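You operate a simulated robot arm through the tools that you are given. There is no shell and no other tool. Be economical: measure what you need, move in short steps, check, and stop when the job is done.

Carry out the task below with a simulated robot arm. There is one attempt and no reset: what you move stays moved.

JOB
Ring the thumb hole of the ball in the cradle cup; fill it.
Fine: set the orange ring in the hole of that teal ball, stir the orange mixing cup with the mixing stick till no streak shows, stand the stick in the stick cup, pour through the ring till the ring stands at least a third full, spilling no more than 8 ml, and set the mixing cup back (what is left sets in it, open). Drop, tip or break nothing, pinch no finger.

Only the result counts: the job must be done as asked and must still hold three seconds after the hand-in. Knocking over, shifting, dropping, spilling or breaking anything else fails it.

ROBOT AND FRAMES
A 7-joint arm with a two-finger parallel gripper, fixed in place. Base frame: the origin is at the foot of the arm, x ahead of it, y to its left, z up. Readings come in mm, degrees, newtons and seconds.
Its first joint turns from -66.0 to 66.0 degrees. Payload 1.57 kg.
Tool frame: the origin (TCP) lies between the finger pads and is the grasp point; the fingertips stand 30 mm ahead of it; z points along the fingers, y is the line along which they close. The gripper opens to 110 mm. The fingers are 24 mm wide and 12 mm thick; the gripper's body (48 by 112 mm) begins 78 mm behind the TCP.
Orientation is that of the tool frame in the base frame, as a unit quaternion [w, x, y, z]. With the fingers straight down and closing along the base's y, the tool's x points along the base's -x, its y along +y and its z along -z.

CONTROLS
- The arm moves only by the tool move_arm. Its argument "series" is a list of rows, each an object of numbers (a shift or turn left out is 0, a gripper value left out holds the last): "tx", "ty", "tz": the shift along the tool's x, y, z in mm; "wx", "wy", "wz": the turn, a rotation vector about the tool's x, y, z in degrees; "grip": the finger opening in mm, from 0 to 110. In form: [{"tx": .., "ty": .., "tz": .., "wx": .., "wy": .., "wz": .., "grip": ..}, ...]. A call has 1 to 12 rows; each row shifts and turns the commanded pose from where the row before left it, along the tool's axes as they then stand. A row lasts 0.2 s, in which the tool goes at most 50 mm and 8.6 degrees; a call with a longer step from one row to the next is refused whole, and so is a gripper value outside its range. A pose out of reach is approached as far as the arm can. The call stops where the force on the tool passes 40 N (or 10 N more than at its start, if that is more) or the arm is blocked; 0.2 s more then pass. The fingers move at their own pace (about 108 mm/s each) and stop on an object; they squeeze with about 21 N. The grip force told is the motor's: it shows also when the fingers shut on nothing. Time passes only in rows, and 0.2 s behind the last, so rows that do not move let the fingers close. The reply holds the time, the measured pose of the TCP, the force on the tool along the base axes, the opening and the grip force, in the units named above and with some noise.
- Cameras (640 x 400 px; columns grow to the right, rows downward): "scene" is fixed at [151.3, -381.6, 1411.8]; the picture's right is [0.88, -0.48, 0.00], its down [-0.23, -0.43, -0.87] and it looks along [0.42, 0.77, -0.49] (base axes); focal length 224 px, centre (320, 200). "wrist" rides on the gripper at [70, 16, -141] in the tool frame; the picture's right is [-0.23, 0.97, 0.00], its down [-0.85, -0.20, -0.48] and it looks along [-0.47, -0.11, 0.88] (tool axes); focal length 222 px, centre (320, 200). There is no depth. A picture from a camera that has moved, and an enlarged one, comes with that camera's place and axes in the base frame and with its lens.
- snapshot(camera): a new picture of that camera. It takes no simulated time.
- zoom(camera, box): a new picture of the part [left, top, right, bottom] of that camera's present view, enlarged. It takes no simulated time.
- hand_in(): hands the job in; it is judged then, once.

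Work in short steps. Places have to be worked out from the pictures, the camera data and where the tool is seen: move nearer, look again, correct. Check each grasp and each placing, and mend what went wrong. You have 120 turns and 84 pictures in all, those below and enlarged ones among them. Open the gripper and draw the arm clear of the work before you hand the job in, unless the task says otherwise; then end with one line.

The tools are called after "Call:" as name(argument=value, ...) on one line, values as JSON. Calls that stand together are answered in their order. move_arm: Moves the arm, as the interface text tells. Its arguments: {"type":"object","properties":{"series":{"type":"array"}},"required":["series"]} The other tools are called the same way: snapshot (camera) takes a picture; zoom (camera, box) takes an enlarged picture of a part of a camera's view; hand_in () hands the job in.

At the start:

```text
t: 0.0
eef_pos: [360.0, -22.8, 1332.0]
ee_rot: [0.0, 0.0, 1.0, 0.0]
ft_force: [0.0, -0.6, -0.4]
opening: 110.0
gripper_force: 0.0
```

scene: 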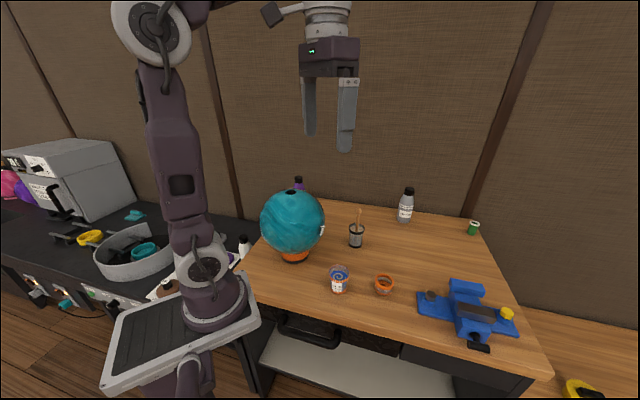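
wrist: 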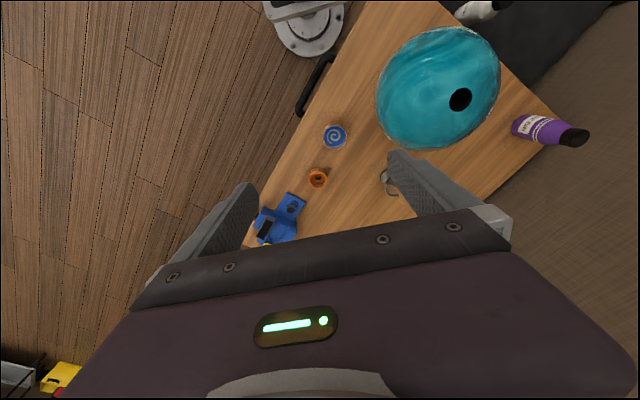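

The overview shows the ball on a cup, the mixing cup, the orange ring, and the stick in its cup. I enlarge those parts first to measure them.

Call:
zoom(camera="scene", box=[240, 170, 400, 270])

Call:
zoom(camera="scene", box=[310, 220, 438, 300])

Call:
zoom(camera="wrist", box=[240, 20, 560, 220])

```text
4.00 times, centred on (320, 220) of scene
camera zoom: at [151.3, -381.6, 1411.8], right [0.88, -0.48, 0.0], down [-0.23, -0.43, -0.87], along [0.42, 0.77, -0.49], focal length 897 px, centre (320, 120)
```

zoom: 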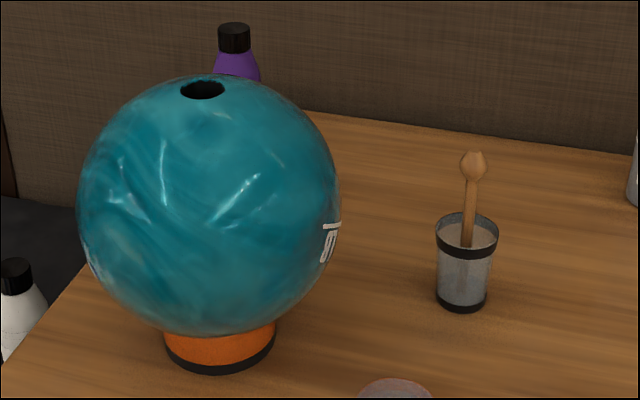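

```text
5.00 times, centred on (374, 260) of scene
camera zoom: at [151.3, -381.6, 1411.8], right [0.88, -0.48, 0.0], down [-0.23, -0.43, -0.87], along [0.42, 0.77, -0.49], focal length 1121 px, centre (50, -100)
```

zoom: 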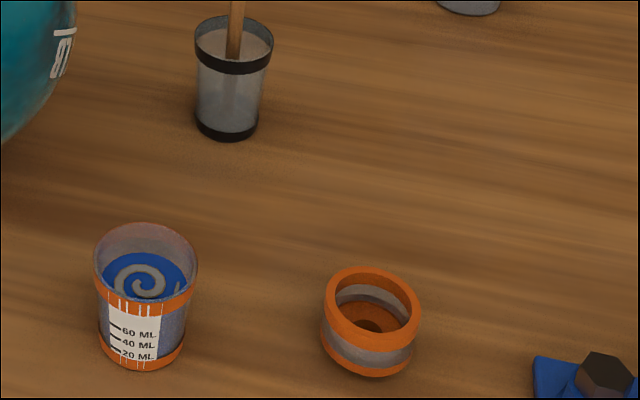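

```text
2.00 times, centred on (400, 120) of wrist
camera zoom: at [290.6, -5.9, 1472.9], right [0.23, 0.97, 0.0], down [0.85, -0.2, 0.48], along [0.47, -0.11, -0.88], focal length 444 px, centre (160, 360)
```

zoom: 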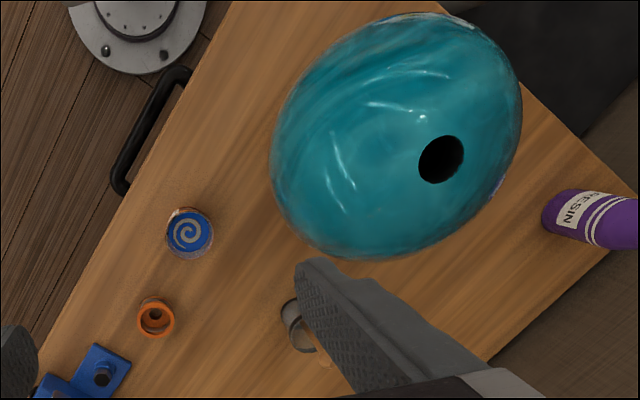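

The two cameras put the table at about z = 820–850 instead of 390, the hole near (367, 197, 1098), the mixing cup near (435, 3) and the ring near (535, -68). I lower the arm part way, well clear of everything, for a nearer look.

Call:
move_arm(series=[{"tx": -4, "ty": -8, "tz": 36}, {"tx": -4, "ty": -8, "tz": 36}, {"tx": -4, "ty": -8, "tz": 36}, {"tx": -4, "ty": -8, "tz": 36}, {"tx": -4, "ty": -5, "tz": 36}])

Call:
snapshot(camera="wrist")

Call:
snapshot(camera="scene")

```text
t: 1.2
eef_pos: [380.0, -59.5, 1152.4]
ee_rot: [0.0, 0.001, 1.0, 0.0]
ft_force: [-0.7, 0.7, 0.0]
opening: 110.0
gripper_force: 0.1
```

```text
78 pictures are left
camera wrist: at [310.5, -43.3, 1293.4], right [0.23, 0.97, 0.0], down [0.85, -0.2, 0.48], along [0.47, -0.11, -0.88], focal length 222 px, centre (320, 200)
```

wrist: 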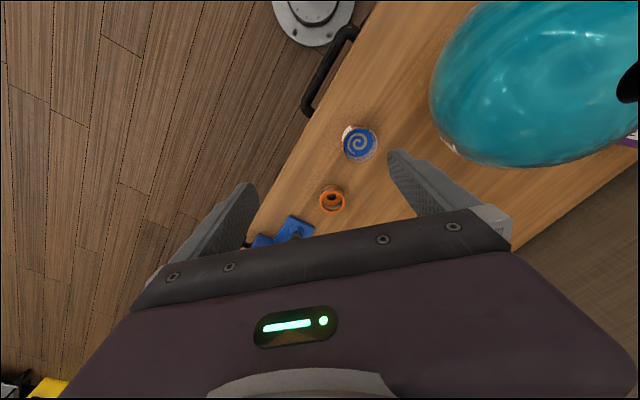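

```text
77 pictures are left
```

scene: 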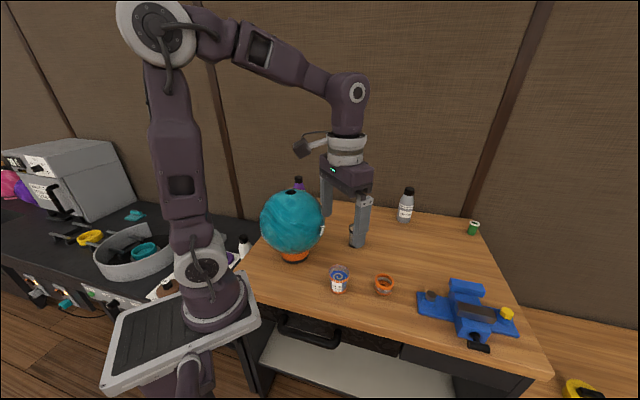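

The reading and the pictures agree with my frame. Next I enlarge the wrist view to localise the cup and ring.

Call:
zoom(camera="wrist", box=[240, 100, 432, 220])

```text
3.33 times, centred on (336, 160) of wrist
camera zoom: at [310.5, -43.3, 1293.4], right [0.23, 0.97, 0.0], down [0.85, -0.2, 0.48], along [0.47, -0.11, -0.88], focal length 740 px, centre (267, 333)
```

zoom: 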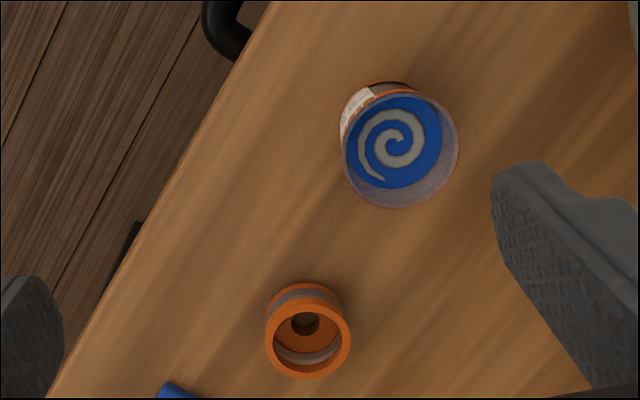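

The cup's rim is centred near (424, 1, 914) and the ring's top near (535, -69, 889), about 53 mm across, against roughly 34 mm for the ball's hole. I go nearer to the ring to see its shape.

Call:
move_arm(series=[{"tx": -24, "ty": -2, "tz": 28}, {"tx": -24, "ty": -2, "tz": 28}, {"tx": -24, "ty": -2, "tz": 28}, {"tx": -24, "ty": -2, "tz": 28}, {"tx": -24, "ty": -2, "tz": 28}])

Call:
snapshot(camera="wrist")

Call:
zoom(camera="scene", box=[352, 260, 416, 300])

```text
t: 2.4
eef_pos: [500.4, -69.8, 1010.4]
ee_rot: [0.001, 0.0, 1.0, 0.001]
ft_force: [-0.3, -0.2, -0.8]
opening: 109.7
gripper_force: 0.0
```

```text
75 pictures are left
camera wrist: at [431.6, -53.6, 1151.7], right [0.23, 0.97, 0.0], down [0.85, -0.2, 0.48], along [0.47, -0.11, -0.88], focal length 222 px, centre (320, 200)
```

wrist: 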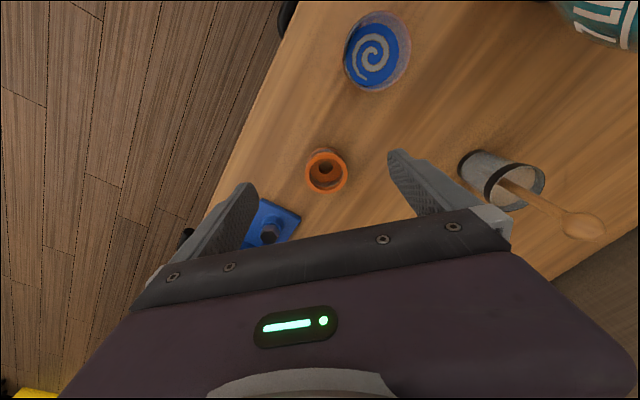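

```text
10.00 times, centred on (384, 280) of scene
camera zoom: at [151.3, -381.6, 1411.8], right [0.88, -0.48, 0.0], down [-0.23, -0.43, -0.87], along [0.42, 0.77, -0.49], focal length 2242 px, centre (-320, -600)
```

zoom: 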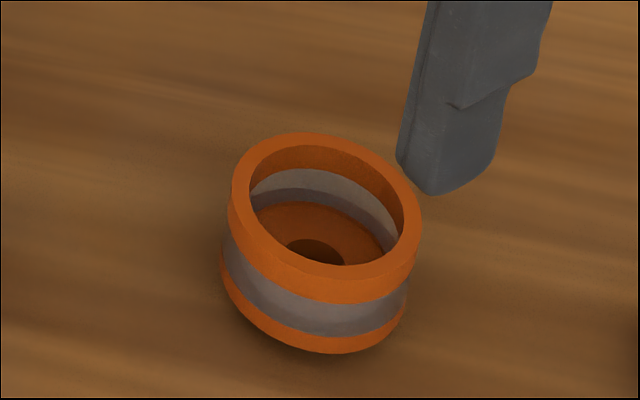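

The ring is a cup-like insert with a small drain hole. I enlarge it to see its size and taper, and look at the ball's hole too.

Call:
zoom(camera="wrist", box=[280, 130, 376, 190])

Call:
zoom(camera="scene", box=[258, 175, 322, 215])

Call:
zoom(camera="wrist", box=[440, 120, 640, 245])

```text
6.67 times, centred on (328, 160) of wrist
camera zoom: at [431.6, -53.6, 1151.7], right [0.23, 0.97, 0.0], down [0.85, -0.2, 0.48], along [0.47, -0.11, -0.88], focal length 1481 px, centre (267, 467)
```

zoom: 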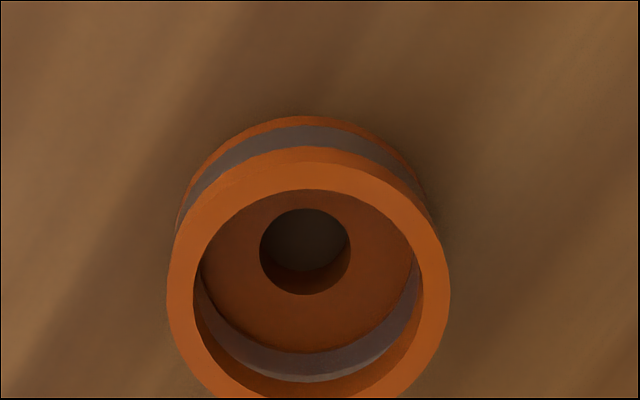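

```text
10.00 times, centred on (290, 195) of scene
camera zoom: at [151.3, -381.6, 1411.8], right [0.88, -0.48, 0.0], down [-0.23, -0.43, -0.87], along [0.42, 0.77, -0.49], focal length 2242 px, centre (620, 250)
```

zoom: 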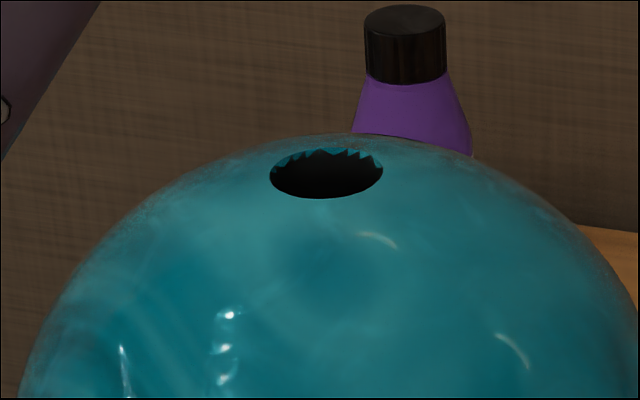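

```text
3.20 times, centred on (540, 182) of wrist
camera zoom: at [431.6, -53.6, 1151.7], right [0.23, 0.97, 0.0], down [0.85, -0.2, 0.48], along [0.47, -0.11, -0.88], focal length 711 px, centre (-384, 256)
```

zoom: 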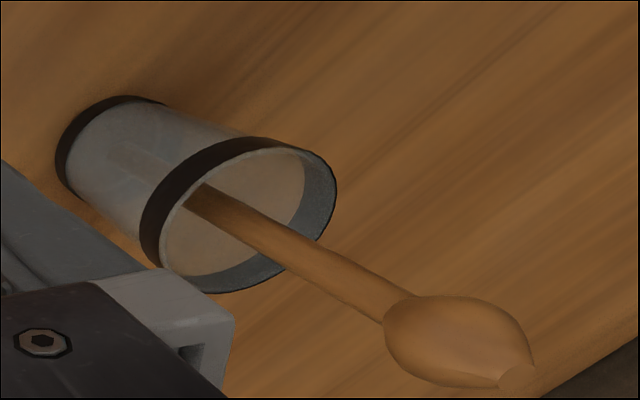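

By these measures the ring is about 53 mm across against a 34 mm hole, which doesn't fit together. I check the rest of the scene for another orange ring or another hole.

Call:
zoom(camera="scene", box=[0, 130, 256, 310])

Call:
zoom(camera="scene", box=[400, 200, 560, 360])

Call:
zoom(camera="scene", box=[250, 180, 346, 270])

```text
2.22 times, centred on (128, 220) of scene
camera zoom: at [151.3, -381.6, 1411.8], right [0.88, -0.48, 0.0], down [-0.23, -0.43, -0.87], along [0.42, 0.77, -0.49], focal length 498 px, centre (747, 156)
```

zoom: 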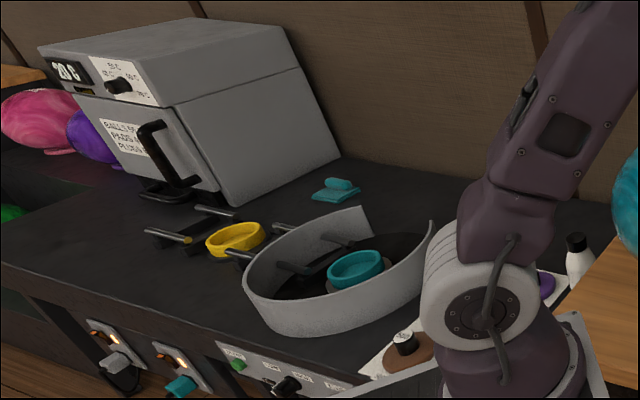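

```text
2.50 times, centred on (480, 280) of scene
camera zoom: at [151.3, -381.6, 1411.8], right [0.88, -0.48, 0.0], down [-0.23, -0.43, -0.87], along [0.42, 0.77, -0.49], focal length 560 px, centre (-80, 0)
```

zoom: 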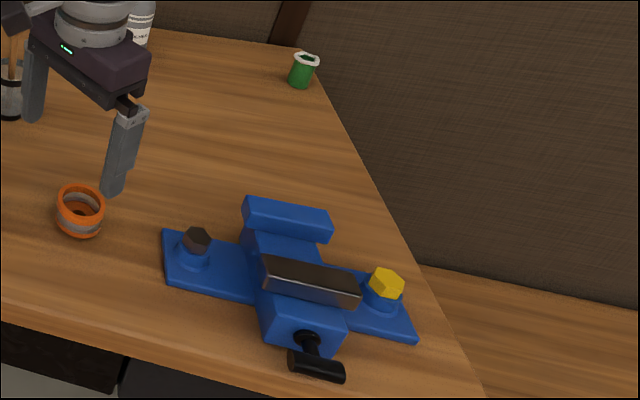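

```text
4.44 times, centred on (298, 225) of scene
camera zoom: at [151.3, -381.6, 1411.8], right [0.88, -0.48, 0.0], down [-0.23, -0.43, -0.87], along [0.42, 0.77, -0.49], focal length 996 px, centre (418, 89)
```

zoom: 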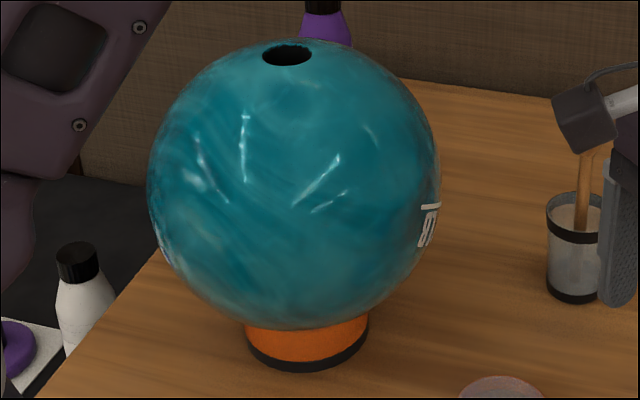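

Only one orange ring is in sight. I rise and go over the ball to see its hole close up.

Call:
move_arm(series=[{"tz": -45}, {"tz": -45}, {"tz": -45}, {"tz": -45}, {"tz": -40}, {"tx": 25, "ty": 42}, {"tx": 25, "ty": 42}, {"tx": 25, "ty": 42}, {"tx": 25, "ty": 42}, {"tx": 25, "ty": 42}, {"tx": 25, "ty": 42}])

Call:
snapshot(camera="wrist")

Call:
zoom(camera="wrist", box=[280, 110, 440, 210])

```text
t: 4.8
eef_pos: [352.0, 182.4, 1230.8]
ee_rot: [0.001, 0.001, 1.0, 0.001]
ft_force: [1.1, -0.1, 0.8]
opening: 109.6
gripper_force: 0.0
```

```text
67 pictures are left
camera wrist: at [281.9, 198.5, 1371.5], right [0.23, 0.97, 0.0], down [0.85, -0.2, 0.48], along [0.47, -0.11, -0.88], focal length 222 px, centre (320, 200)
```

wrist: 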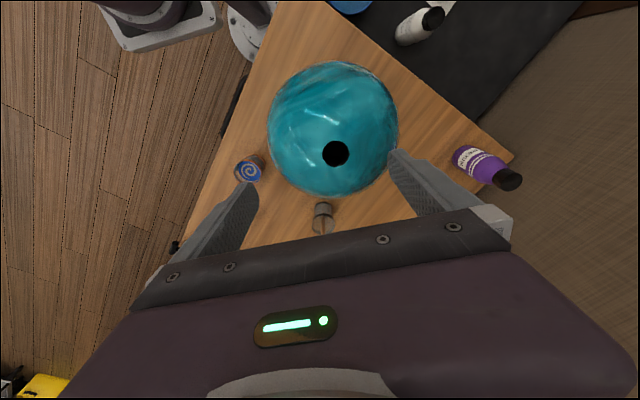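

```text
4.00 times, centred on (360, 160) of wrist
camera zoom: at [281.9, 198.5, 1371.5], right [0.23, 0.97, 0.0], down [0.85, -0.2, 0.48], along [0.47, -0.11, -0.88], focal length 888 px, centre (160, 360)
```

zoom: 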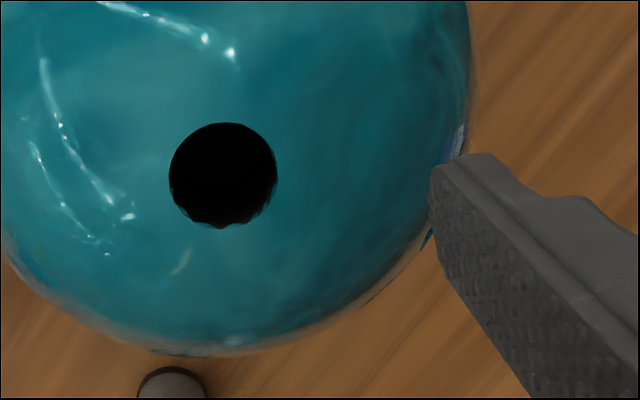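

Another view gives the hole at (368, 198), about 34 mm across. The ring's body seems to hang above the table, so it may have a narrower stub underneath; I go back over the ring and low for a close look.

Call:
move_arm(series=[{"tx": -28, "ty": -41}, {"tx": -28, "ty": -41}, {"tx": -28, "ty": -41}, {"tx": -28, "ty": -42, "tz": 10}, {"tx": -28, "ty": -42, "tz": 25}, {"tx": -28, "ty": -44, "tz": 25}, {"tz": 46}, {"tz": 46}, {"tz": 46}, {"tz": 46}])

Call:
snapshot(camera="wrist")

Call:
snapshot(camera="scene")

```text
refused: row 4 steps farther than a row can; nothing moved
```

```text
65 pictures are left
camera wrist: at [281.9, 198.5, 1371.5], right [0.23, 0.97, 0.0], down [0.85, -0.2, 0.48], along [0.47, -0.11, -0.88], focal length 222 px, centre (320, 200)
```

wrist: 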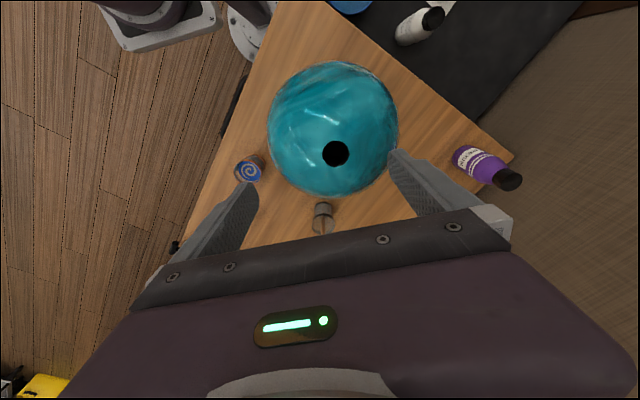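

```text
64 pictures are left
```

scene: 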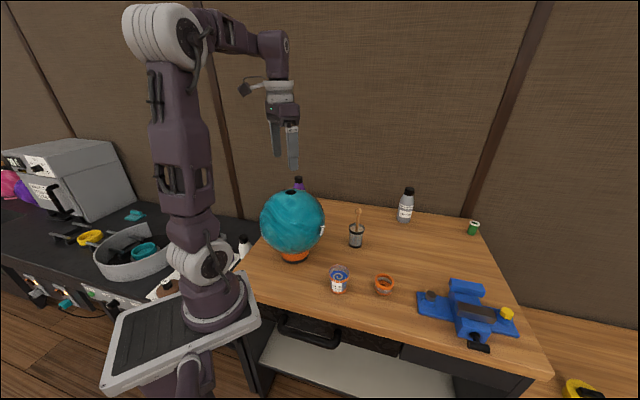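

The call was refused for a step just over the limit. I redo it with smaller steps.

Call:
move_arm(series=[{"tx": -26, "ty": -36}, {"tx": -26, "ty": -36}, {"tx": -26, "ty": -36}, {"tx": -26, "ty": -36, "tz": 10}, {"tx": -26, "ty": -36, "tz": 20}, {"tx": -26, "ty": -36, "tz": 20}, {"tx": -26, "ty": -36, "tz": 20}, {"tz": 49}, {"tz": 49}, {"tz": 49}, {"tz": 49}])

```text
t: 7.2
eef_pos: [530.8, -72.1, 967.1]
ee_rot: [0.0, 0.0, 1.0, 0.0]
ft_force: [0.4, -0.1, 0.1]
opening: 109.8
gripper_force: 0.1
```

I'm at (531, -72, 967) with the ring below; a closer wrist picture will fix its place.

Call:
zoom(camera="wrist", box=[240, 110, 432, 230])

Call:
zoom(camera="scene", box=[336, 240, 432, 300])

```text
3.33 times, centred on (336, 170) of wrist
camera zoom: at [461.6, -53.5, 1108.2], right [0.23, 0.97, 0.0], down [0.86, -0.2, 0.48], along [0.47, -0.11, -0.88], focal length 740 px, centre (267, 300)
```

zoom: 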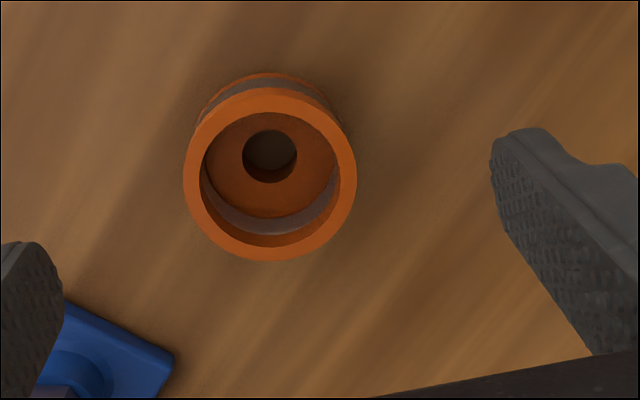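

```text
6.67 times, centred on (384, 270) of scene
camera zoom: at [151.3, -381.6, 1411.8], right [0.88, -0.48, 0.0], down [-0.23, -0.43, -0.87], along [0.42, 0.77, -0.49], focal length 1494 px, centre (-107, -267)
```

zoom: 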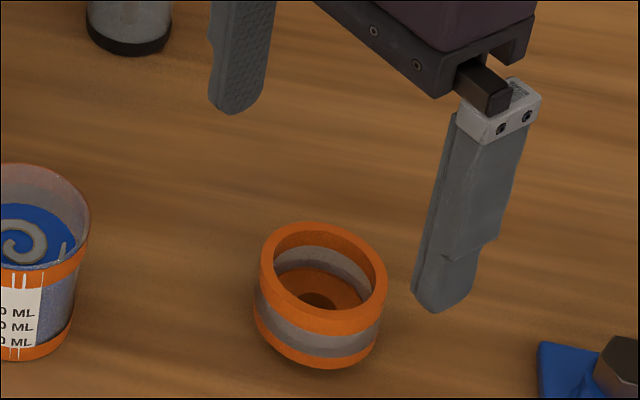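

The rim centre works out at (538, -70, 882), 54 mm across. I go down with the fingers either side so their tips reach about 856, then close gently.

Call:
move_arm(series=[{"tx": -7.5, "ty": 1.5, "tz": 20}, {"tz": 20}, {"tz": 20}, {"tz": 21}])

Call:
zoom(camera="scene", box=[336, 240, 432, 300])

Call:
snapshot(camera="wrist")

```text
t: 8.2
eef_pos: [540.2, -68.2, 885.6]
ee_rot: [0.0, 0.0, 1.0, 0.001]
ft_force: [-0.3, 0.4, 0.1]
opening: 109.8
gripper_force: 0.1
```

```text
6.67 times, centred on (384, 270) of scene
camera zoom: at [151.3, -381.6, 1411.8], right [0.88, -0.48, 0.0], down [-0.23, -0.43, -0.87], along [0.42, 0.77, -0.49], focal length 1494 px, centre (-107, -267)
```

zoom: 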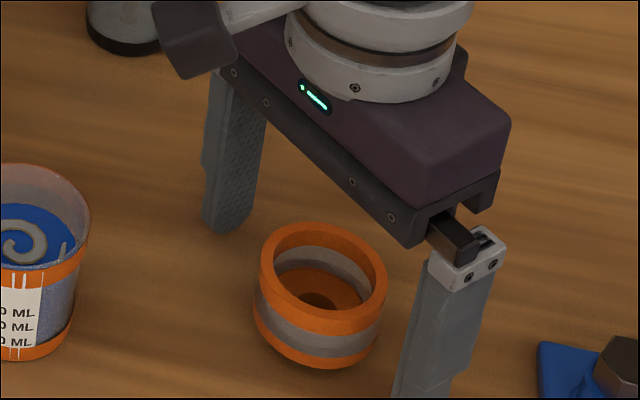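

```text
60 pictures are left
camera wrist: at [470.0, -51.1, 1026.8], right [0.23, 0.97, 0.0], down [0.86, -0.2, 0.48], along [0.47, -0.11, -0.88], focal length 222 px, centre (320, 200)
```

wrist: 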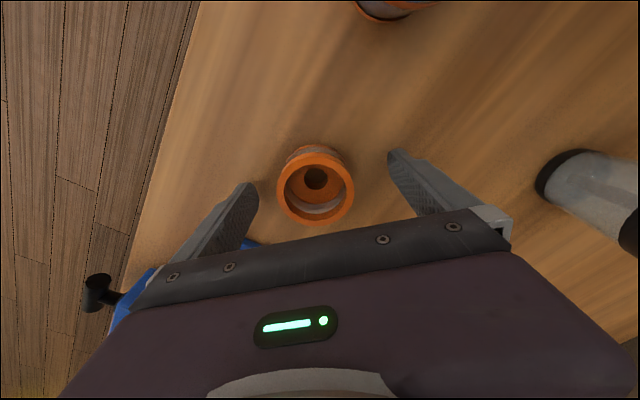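

The ring's rim is at (537, -70), nicely between the fingers, with no contact force. I centre and close to just past its width.

Call:
move_arm(series=[{"tx": 2.5, "ty": -1.5}, {"grip": 70}, {"grip": 70}, {"grip": 45}, {"grip": 45}, {"grip": 45}])

Call:
zoom(camera="scene", box=[336, 240, 432, 300])

```text
t: 9.6
eef_pos: [536.7, -69.8, 886.6]
ee_rot: [0.0, 0.0, 1.0, -0.001]
ft_force: [-0.2, -0.6, 0.5]
opening: 56.7
gripper_force: 21.2
```

```text
6.67 times, centred on (384, 270) of scene
camera zoom: at [151.3, -381.6, 1411.8], right [0.88, -0.48, 0.0], down [-0.23, -0.43, -0.87], along [0.42, 0.77, -0.49], focal length 1494 px, centre (-107, -267)
```

zoom: 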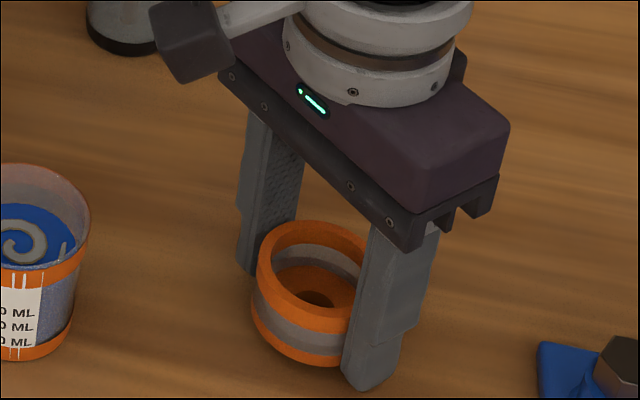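

The grip holds at 56.7 mm. I lift the ring 150 mm and look at its underside from the scene camera.

Call:
move_arm(series=[{"tz": -20}, {"tz": -40}, {"tz": -45}, {"tz": -45}])

Call:
zoom(camera="scene", box=[336, 210, 432, 270])

Call:
snapshot(camera="wrist")

```text
t: 10.6
eef_pos: [535.7, -69.5, 1034.3]
ee_rot: [-0.001, 0.0, 1.0, 0.0]
ft_force: [1.0, -0.3, 0.0]
opening: 56.5
gripper_force: 20.7
```

```text
6.67 times, centred on (384, 240) of scene
camera zoom: at [151.3, -381.6, 1411.8], right [0.88, -0.48, 0.0], down [-0.23, -0.43, -0.87], along [0.42, 0.77, -0.49], focal length 1494 px, centre (-107, -67)
```

zoom: 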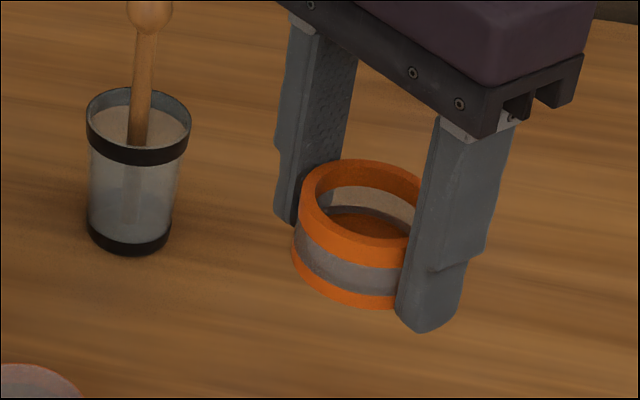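

```text
57 pictures are left
camera wrist: at [466.3, -52.6, 1175.5], right [0.23, 0.97, 0.0], down [0.86, -0.2, 0.48], along [0.46, -0.11, -0.88], focal length 222 px, centre (320, 200)
```

wrist: 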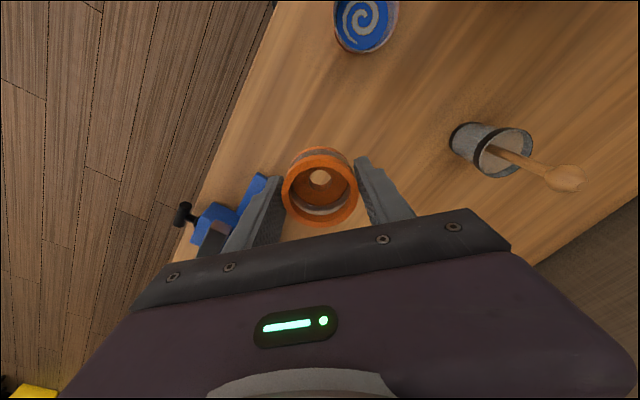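

The stub, if any, is hidden from above. I raise the ring to nearly the camera's height, to see it from the side.

Call:
move_arm(series=[{"tz": -46, "tx": 15}, {"tz": -46, "tx": 15}, {"tz": -46, "tx": 15}, {"tz": -46, "tx": 15}, {"tz": -46, "tx": 15}, {"tz": -46, "tx": 15}, {"tz": -46, "tx": 15}])

Call:
snapshot(camera="scene")

```text
t: 12.2
eef_pos: [433.4, -62.0, 1329.3]
ee_rot: [0.001, 0.001, 1.0, 0.002]
ft_force: [-0.3, -0.3, 0.5]
opening: 56.5
gripper_force: 20.7
out of reach, approached as far as the arm can: row 7
```

```text
56 pictures are left
```

scene: 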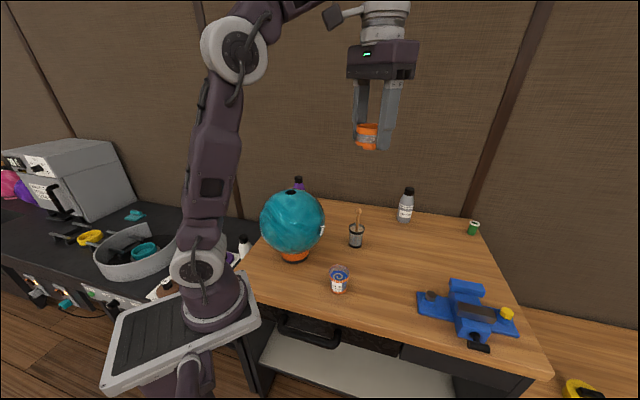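

Now I enlarge the ring seen almost from the side.

Call:
zoom(camera="scene", box=[336, 105, 400, 165])

```text
6.67 times, centred on (368, 135) of scene
camera zoom: at [151.3, -381.6, 1411.8], right [0.88, -0.48, 0.0], down [-0.23, -0.43, -0.87], along [0.42, 0.77, -0.49], focal length 1494 px, centre (0, 633)
```

zoom: 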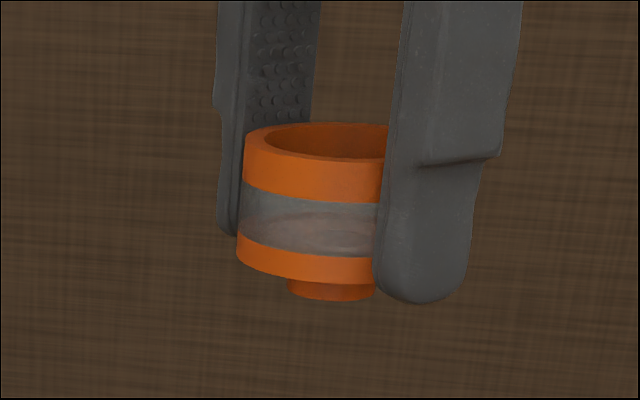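

The side view confirms a narrow stub, about 29 mm across, under the ring's body, so it fits the hole. I carry it high over to the ball, above (368, 198).

Call:
move_arm(series=[{"tx": 9.3, "ty": 37, "tz": 10}, {"tx": 9.3, "ty": 37, "tz": 10}, {"tx": 9.3, "ty": 37, "tz": 10}, {"tx": 9.3, "ty": 37, "tz": 10}, {"tx": 9.3, "ty": 37, "tz": 10}, {"tx": 9.3, "ty": 37, "tz": 10}, {"tx": 9.3, "ty": 37, "tz": 10}])

```text
t: 13.8
eef_pos: [368.7, 195.9, 1258.6]
ee_rot: [0.0, 0.001, 1.0, 0.0]
ft_force: [0.7, 0.1, 0.9]
opening: 56.8
gripper_force: 21.7
```

I'm over the hole at (368.7, 195.9, 1259). I lower to about 1170 and compare ring and hole in both views.

Call:
move_arm(series=[{"ty": 2.4, "tz": 30}, {"tz": 30}, {"tz": 28}])

Call:
zoom(camera="scene", box=[258, 150, 338, 210])

Call:
zoom(camera="wrist", box=[240, 110, 400, 230])

```text
t: 14.6
eef_pos: [365.2, 197.9, 1169.6]
ee_rot: [0.0, 0.0, 1.0, 0.0]
ft_force: [0.0, 0.2, -0.4]
opening: 56.9
gripper_force: 21.0
```

```text
6.67 times, centred on (298, 180) of scene
camera zoom: at [151.3, -381.6, 1411.8], right [0.88, -0.48, 0.0], down [-0.23, -0.43, -0.87], along [0.42, 0.77, -0.49], focal length 1494 px, centre (467, 333)
```

zoom: 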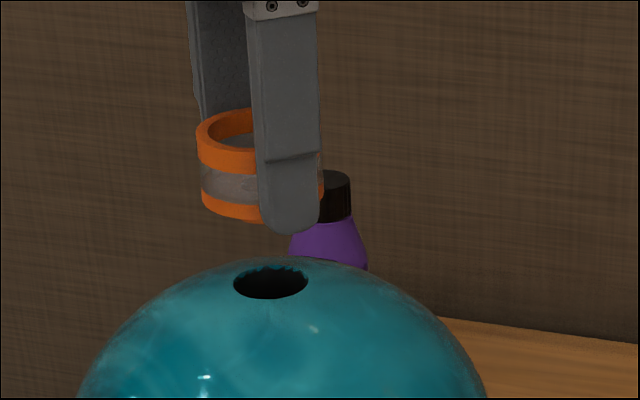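

```text
3.33 times, centred on (320, 170) of wrist
camera zoom: at [296.3, 215.3, 1310.5], right [0.23, 0.97, 0.0], down [0.85, -0.2, 0.48], along [0.47, -0.11, -0.88], focal length 740 px, centre (320, 300)
```

zoom: 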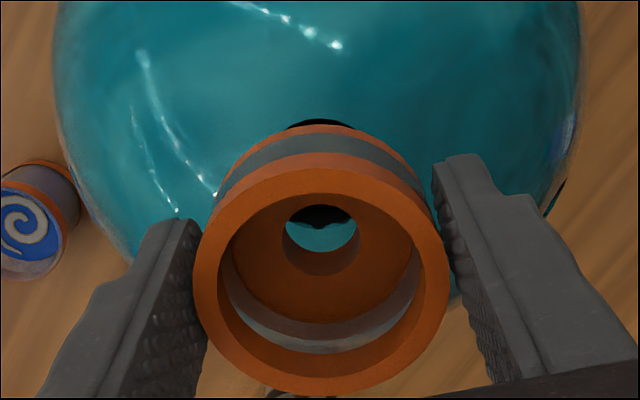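

By the wrist view the hole is at (368.7, 198.4) and the ring at (369.4, 198.7); the scene view agrees within 1.5 mm. I lower to where the stub should just enter, and read the force.

Call:
move_arm(series=[{"tz": 10}, {"tz": 7}, {"tz": 5}, {"tz": 3}, {"tz": 2}])

Call:
zoom(camera="scene", box=[258, 150, 338, 210])

Call:
zoom(camera="wrist", box=[240, 110, 400, 230])

```text
t: 15.8
eef_pos: [368.4, 196.7, 1143.1]
ee_rot: [0.0, 0.0, 1.0, 0.0]
ft_force: [0.5, 0.6, -1.5]
opening: 56.6
gripper_force: 20.4
```

```text
6.67 times, centred on (298, 180) of scene
camera zoom: at [151.3, -381.6, 1411.8], right [0.88, -0.48, 0.0], down [-0.23, -0.43, -0.87], along [0.42, 0.77, -0.49], focal length 1494 px, centre (467, 333)
```

zoom: 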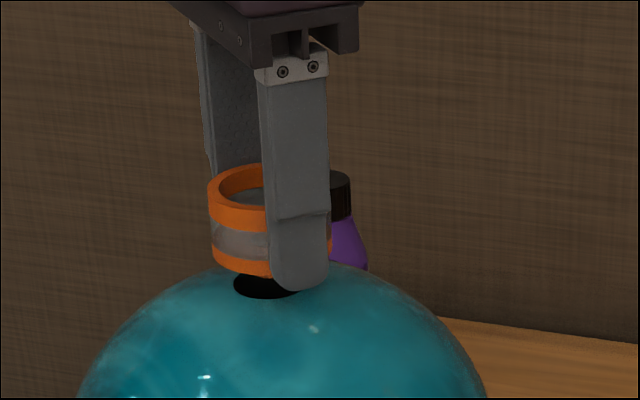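

```text
3.33 times, centred on (320, 170) of wrist
camera zoom: at [298.4, 213.4, 1284.1], right [0.23, 0.97, 0.0], down [0.85, -0.2, 0.48], along [0.47, -0.11, -0.88], focal length 740 px, centre (320, 300)
```

zoom: 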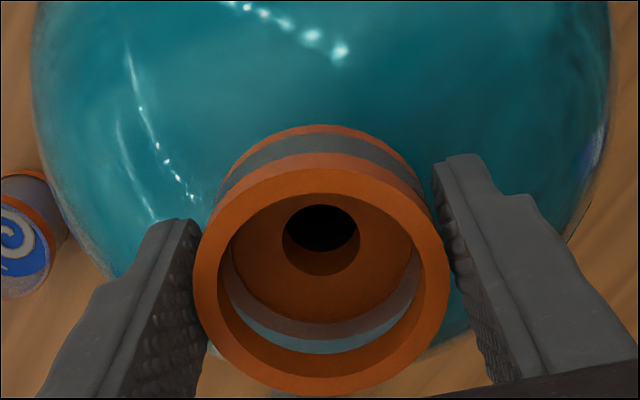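

Ring and hole line up within about a millimetre in both views. I lower slowly in 2 mm steps.

Call:
move_arm(series=[{"tz": 2}, {"tz": 2}, {"tz": 2}, {"tz": 1}])

Call:
zoom(camera="scene", box=[266, 165, 314, 201])

```text
t: 16.8
eef_pos: [366.9, 196.0, 1135.5]
ee_rot: [0.001, 0.001, 1.0, -0.001]
ft_force: [0.0, 0.2, -0.6]
opening: 56.5
gripper_force: 21.0
```

```text
11.11 times, centred on (290, 183) of scene
camera zoom: at [151.3, -381.6, 1411.8], right [0.88, -0.48, 0.0], down [-0.23, -0.43, -0.87], along [0.42, 0.77, -0.49], focal length 2491 px, centre (653, 389)
```

zoom: 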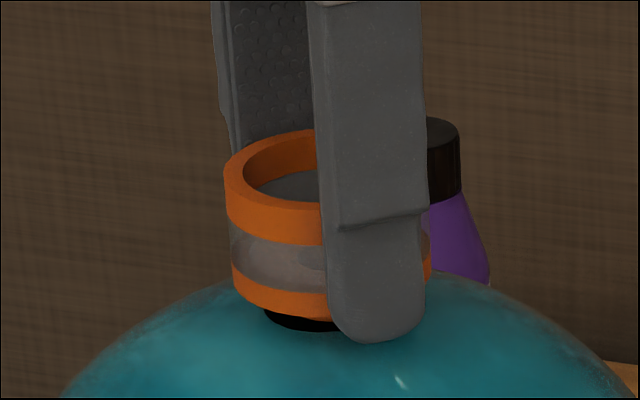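

The stub is entering the dark hole with no side force. I keep lowering in millimetre steps until it seats.

Call:
move_arm(series=[{"tz": 1}, {"tz": 1}, {"tz": 1}, {"tz": 1}])

Call:
zoom(camera="scene", box=[266, 165, 314, 201])

```text
t: 17.8
eef_pos: [367.0, 194.9, 1131.8]
ee_rot: [0.001, 0.0, 1.0, 0.001]
ft_force: [0.0, -0.8, -1.2]
opening: 56.5
gripper_force: 20.9
```

```text
11.11 times, centred on (290, 183) of scene
camera zoom: at [151.3, -381.6, 1411.8], right [0.88, -0.48, 0.0], down [-0.23, -0.43, -0.87], along [0.42, 0.77, -0.49], focal length 2491 px, centre (653, 389)
```

zoom: 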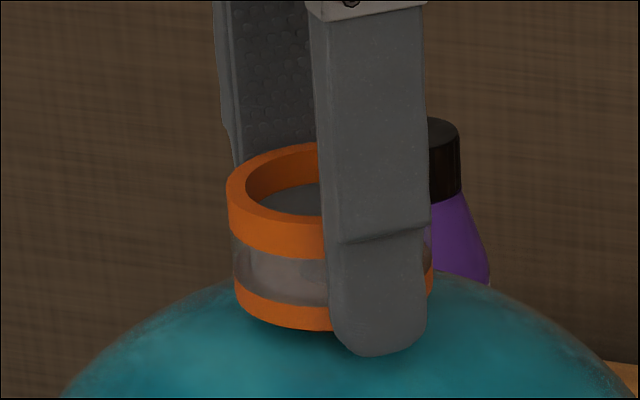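

The body now covers the hole and is near the ball's surface, with no load yet. I go on by single millimetres.

Call:
move_arm(series=[{"tz": 1}, {"tz": 1}])

```text
t: 18.4
eef_pos: [367.9, 195.2, 1130.0]
ee_rot: [0.001, 0.0, 1.0, 0.0]
ft_force: [-0.4, -0.3, -0.9]
opening: 56.7
gripper_force: 21.8
```

Call:
move_arm(series=[{"tz": 1}, {"tz": 1}])

Call:
zoom(camera="scene", box=[266, 165, 314, 201])

Call:
zoom(camera="wrist", box=[240, 110, 400, 230])

```text
t: 19.0
eef_pos: [368.6, 195.4, 1127.7]
ee_rot: [0.0, 0.0, 1.0, -0.001]
ft_force: [-0.6, -0.8, -1.0]
opening: 56.3
gripper_force: 21.0
```

```text
11.11 times, centred on (290, 183) of scene
camera zoom: at [151.3, -381.6, 1411.8], right [0.88, -0.48, 0.0], down [-0.23, -0.43, -0.87], along [0.42, 0.77, -0.49], focal length 2491 px, centre (653, 389)
```

zoom: 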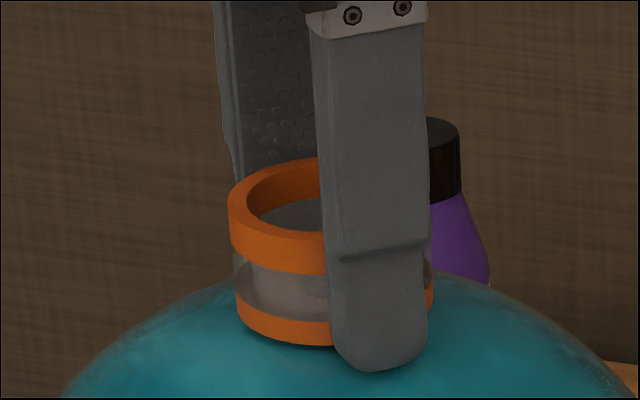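

```text
3.33 times, centred on (320, 170) of wrist
camera zoom: at [298.7, 212.9, 1268.5], right [0.23, 0.97, 0.0], down [0.86, -0.2, 0.48], along [0.47, -0.11, -0.88], focal length 740 px, centre (320, 300)
```

zoom: 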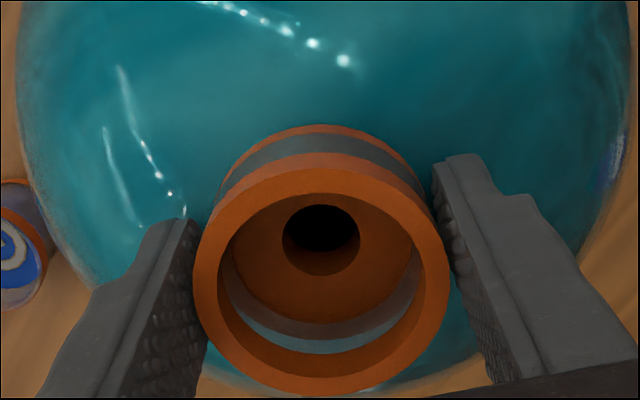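

The body is within about a millimetre of the ball. I correct y by 1 mm and keep lowering gently.

Call:
move_arm(series=[{"ty": 1}, {"tz": 1}, {"tz": 0}])

Call:
move_arm(series=[{"tz": 1}, {"tz": 0}])

```text
t: 19.8
eef_pos: [366.4, 196.5, 1127.0]
ee_rot: [0.001, 0.0, 1.0, 0.0]
ft_force: [-0.7, -0.3, 10.2]
opening: 56.6
gripper_force: 21.1
```

```text
t: 20.4
eef_pos: [367.5, 197.4, 1127.2]
ee_rot: [0.002, -0.001, 1.0, 0.0]
ft_force: [-1.4, -0.3, 31.4]
opening: 56.7
gripper_force: 20.8
```

Contact at z about 1127, now 31 N: it is seated. I ease the load off and check before opening.

Call:
move_arm(series=[{"tz": -1.3}, {"tz": 0}])

Call:
zoom(camera="scene", box=[266, 165, 314, 201])

```text
t: 21.0
eef_pos: [366.7, 197.1, 1126.5]
ee_rot: [0.0, 0.0, 1.0, 0.0]
ft_force: [2.6, 5.6, 7.7]
opening: 56.8
gripper_force: 21.1
```

```text
11.11 times, centred on (290, 183) of scene
camera zoom: at [151.3, -381.5, 1411.9], right [0.88, -0.48, 0.0], down [-0.23, -0.43, -0.87], along [0.42, 0.77, -0.49], focal length 2491 px, centre (653, 389)
```

zoom: 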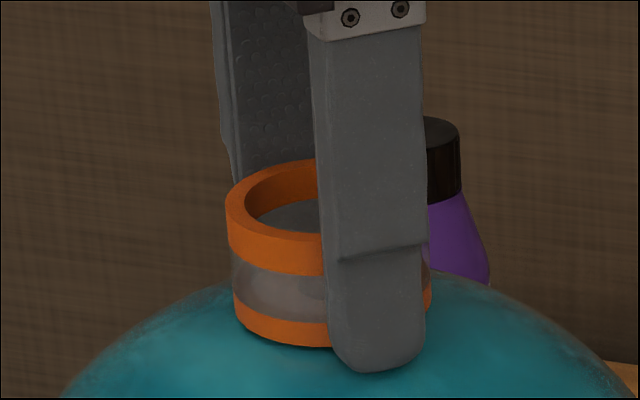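

The ring sits level on the ball. I open the fingers a little, then fully, and rise.

Call:
move_arm(series=[{"tz": -0.3, "grip": 60}, {"grip": 60}, {"grip": 70}, {"grip": 84}, {"grip": 84}])

Call:
zoom(camera="scene", box=[266, 165, 314, 201])

```text
t: 22.2
eef_pos: [366.6, 197.5, 1127.8]
ee_rot: [0.0, 0.0, 1.0, 0.0]
ft_force: [-0.3, 0.0, -0.4]
opening: 84.3
gripper_force: 0.1
```

```text
11.11 times, centred on (290, 183) of scene
camera zoom: at [151.3, -381.6, 1411.8], right [0.88, -0.48, 0.0], down [-0.23, -0.43, -0.87], along [0.42, 0.77, -0.49], focal length 2491 px, centre (653, 389)
```

zoom: 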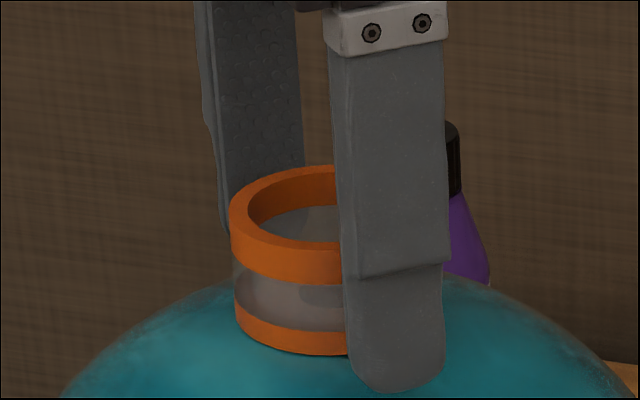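

The ring stands freely, with its body down on the ball. I rise and move off towards the stick cup for a closer look.

Call:
move_arm(series=[{"tz": -20, "grip": 84}, {"tz": -30}, {"tz": -30}, {"tz": -30, "grip": 100}, {"tx": -30, "ty": -30}, {"tx": -30, "ty": -30}, {"tx": -30, "ty": -28}, {"tz": 40}, {"tz": 40}])

Call:
snapshot(camera="wrist")

Call:
zoom(camera="scene", box=[250, 170, 378, 250])

```text
t: 24.2
eef_pos: [458.8, 109.1, 1156.4]
ee_rot: [0.0, 0.0, 1.0, 0.0]
ft_force: [0.4, 0.0, -0.4]
opening: 100.0
gripper_force: 0.0
```

```text
44 pictures are left
camera wrist: at [388.4, 125.9, 1298.2], right [0.23, 0.97, 0.0], down [0.85, -0.2, 0.48], along [0.47, -0.11, -0.88], focal length 222 px, centre (320, 200)
```

wrist: 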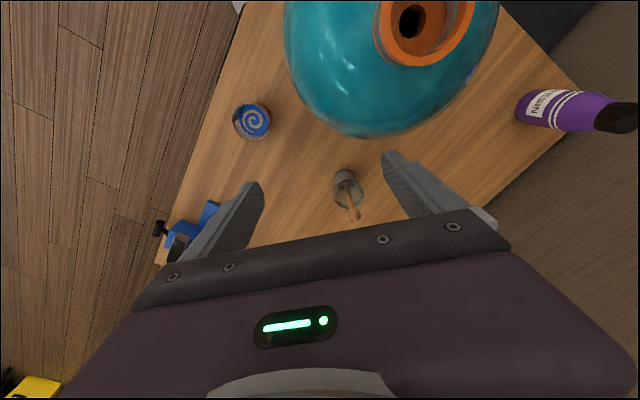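

```text
5.00 times, centred on (314, 210) of scene
camera zoom: at [151.3, -381.6, 1411.8], right [0.88, -0.48, 0.0], down [-0.23, -0.43, -0.87], along [0.42, 0.77, -0.49], focal length 1121 px, centre (350, 150)
```

zoom: 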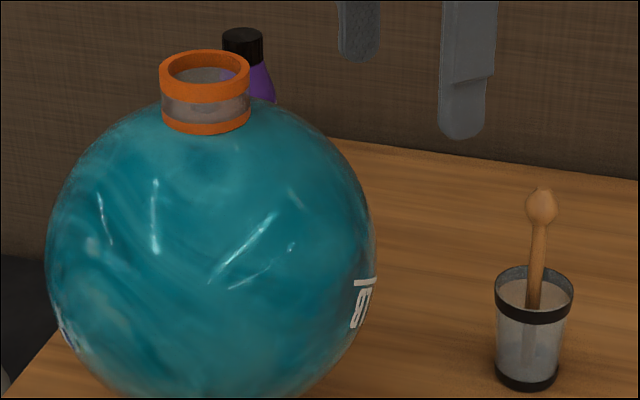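

Call:
zoom(camera="wrist", box=[300, 150, 396, 230])

```text
5.00 times, centred on (348, 190) of wrist
camera zoom: at [388.4, 125.9, 1298.2], right [0.23, 0.97, 0.0], down [0.85, -0.2, 0.48], along [0.47, -0.11, -0.88], focal length 1111 px, centre (180, 250)
```

zoom: 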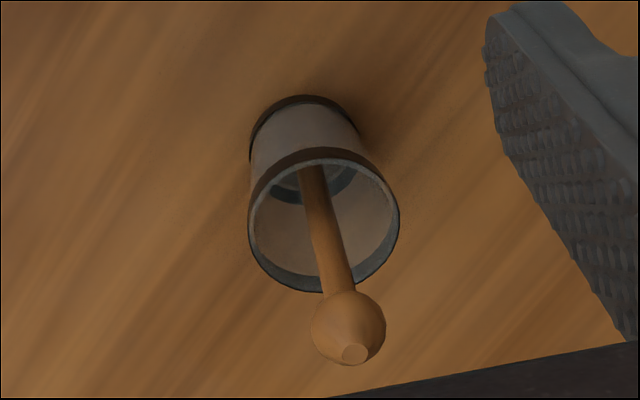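

The stick's bulb works out at (586, 134, 998), 24 mm across, and its cup's rim at (588, 135, 922): beyond the straight-down reach. I tilt the tool 16° outward and hover above the bulb.

Call:
move_arm(series=[{"wy": -8, "grip": 70}, {"wy": -8}, {"tx": -19.9, "ty": 6.2, "tz": 26.8}, {"tx": -19.9, "ty": 6.2, "tz": 26.8}, {"tx": -19.9, "ty": 6.2, "tz": 26.8}, {"tx": -19.9, "ty": 6.2, "tz": 26.8}])

Call:
zoom(camera="wrist", box=[240, 100, 432, 220])

Call:
zoom(camera="scene", box=[310, 190, 406, 250])

```text
t: 25.6
eef_pos: [563.8, 132.3, 1075.0]
ee_rot: [0.139, 0.0, 0.99, 0.0]
ft_force: [0.0, 0.4, 0.1]
opening: 70.3
gripper_force: 0.0
```

```text
3.33 times, centred on (336, 160) of wrist
camera zoom: at [458.3, 149.7, 1191.3], right [0.22, 0.97, 0.06], down [0.69, -0.2, 0.7], along [0.69, -0.11, -0.72], focal length 740 px, centre (267, 333)
```

zoom: 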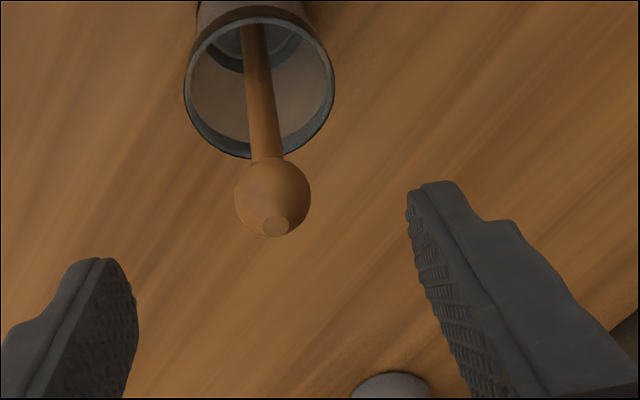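

```text
6.67 times, centred on (358, 220) of scene
camera zoom: at [151.3, -381.6, 1411.8], right [0.88, -0.48, 0.0], down [-0.23, -0.43, -0.87], along [0.42, 0.77, -0.49], focal length 1494 px, centre (67, 67)
```

zoom: 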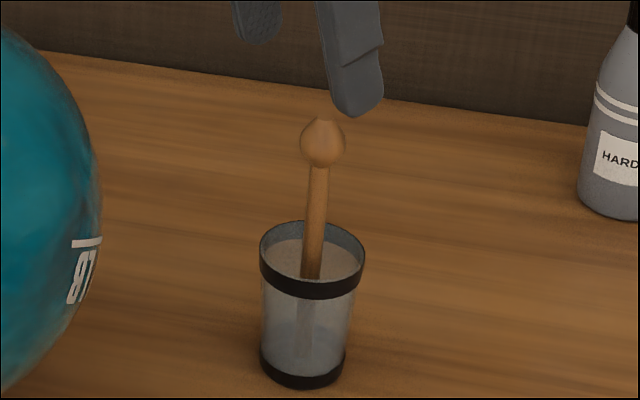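

The bulb is confirmed at (587, 135, 998), straight along the tool axis. I advance 80 mm along it.

Call:
move_arm(series=[{"tz": 25, "ty": 1.5}, {"tz": 25, "ty": 1}, {"tz": 20}, {"tz": 11}])

Call:
zoom(camera="wrist", box=[240, 100, 432, 220])

```text
t: 26.6
eef_pos: [585.7, 136.3, 998.6]
ee_rot: [0.14, 0.0, 0.99, 0.0]
ft_force: [-0.5, 0.2, -0.6]
opening: 70.0
gripper_force: 0.0
```

```text
3.33 times, centred on (336, 160) of wrist
camera zoom: at [480.7, 153.1, 1114.7], right [0.22, 0.97, 0.06], down [0.69, -0.2, 0.7], along [0.69, -0.11, -0.72], focal length 740 px, centre (267, 333)
```

zoom: 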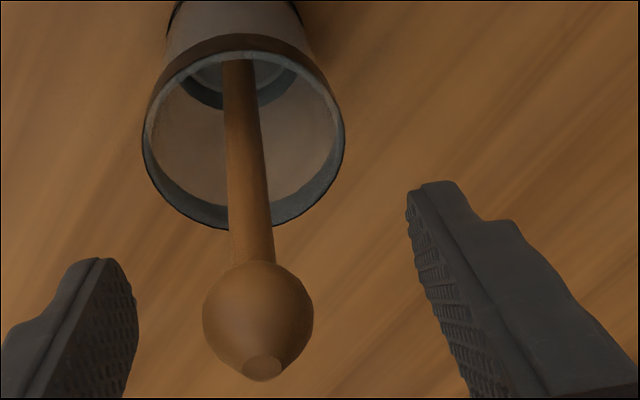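

The bulb is at (586.7, 134.6), between the pads. I shift 1.7 mm in y and close.

Call:
move_arm(series=[{"ty": -1.6, "tx": -1}, {"grip": 40}, {"grip": 30}, {"grip": 15}, {"grip": 15}])

Call:
zoom(camera="wrist", box=[240, 100, 432, 220])

```text
t: 27.8
eef_pos: [587.5, 133.8, 998.6]
ee_rot: [0.139, 0.0, 0.99, 0.0]
ft_force: [0.4, 0.3, -0.1]
opening: 22.0
gripper_force: 21.2
```

```text
3.33 times, centred on (336, 160) of wrist
camera zoom: at [481.3, 151.5, 1115.1], right [0.22, 0.97, 0.06], down [0.69, -0.2, 0.7], along [0.69, -0.11, -0.72], focal length 740 px, centre (267, 333)
```

zoom: 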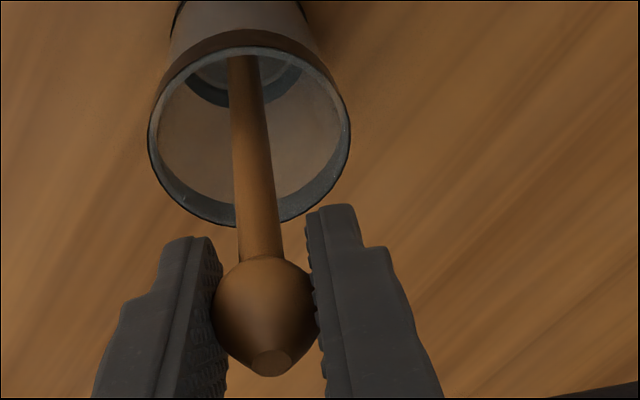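

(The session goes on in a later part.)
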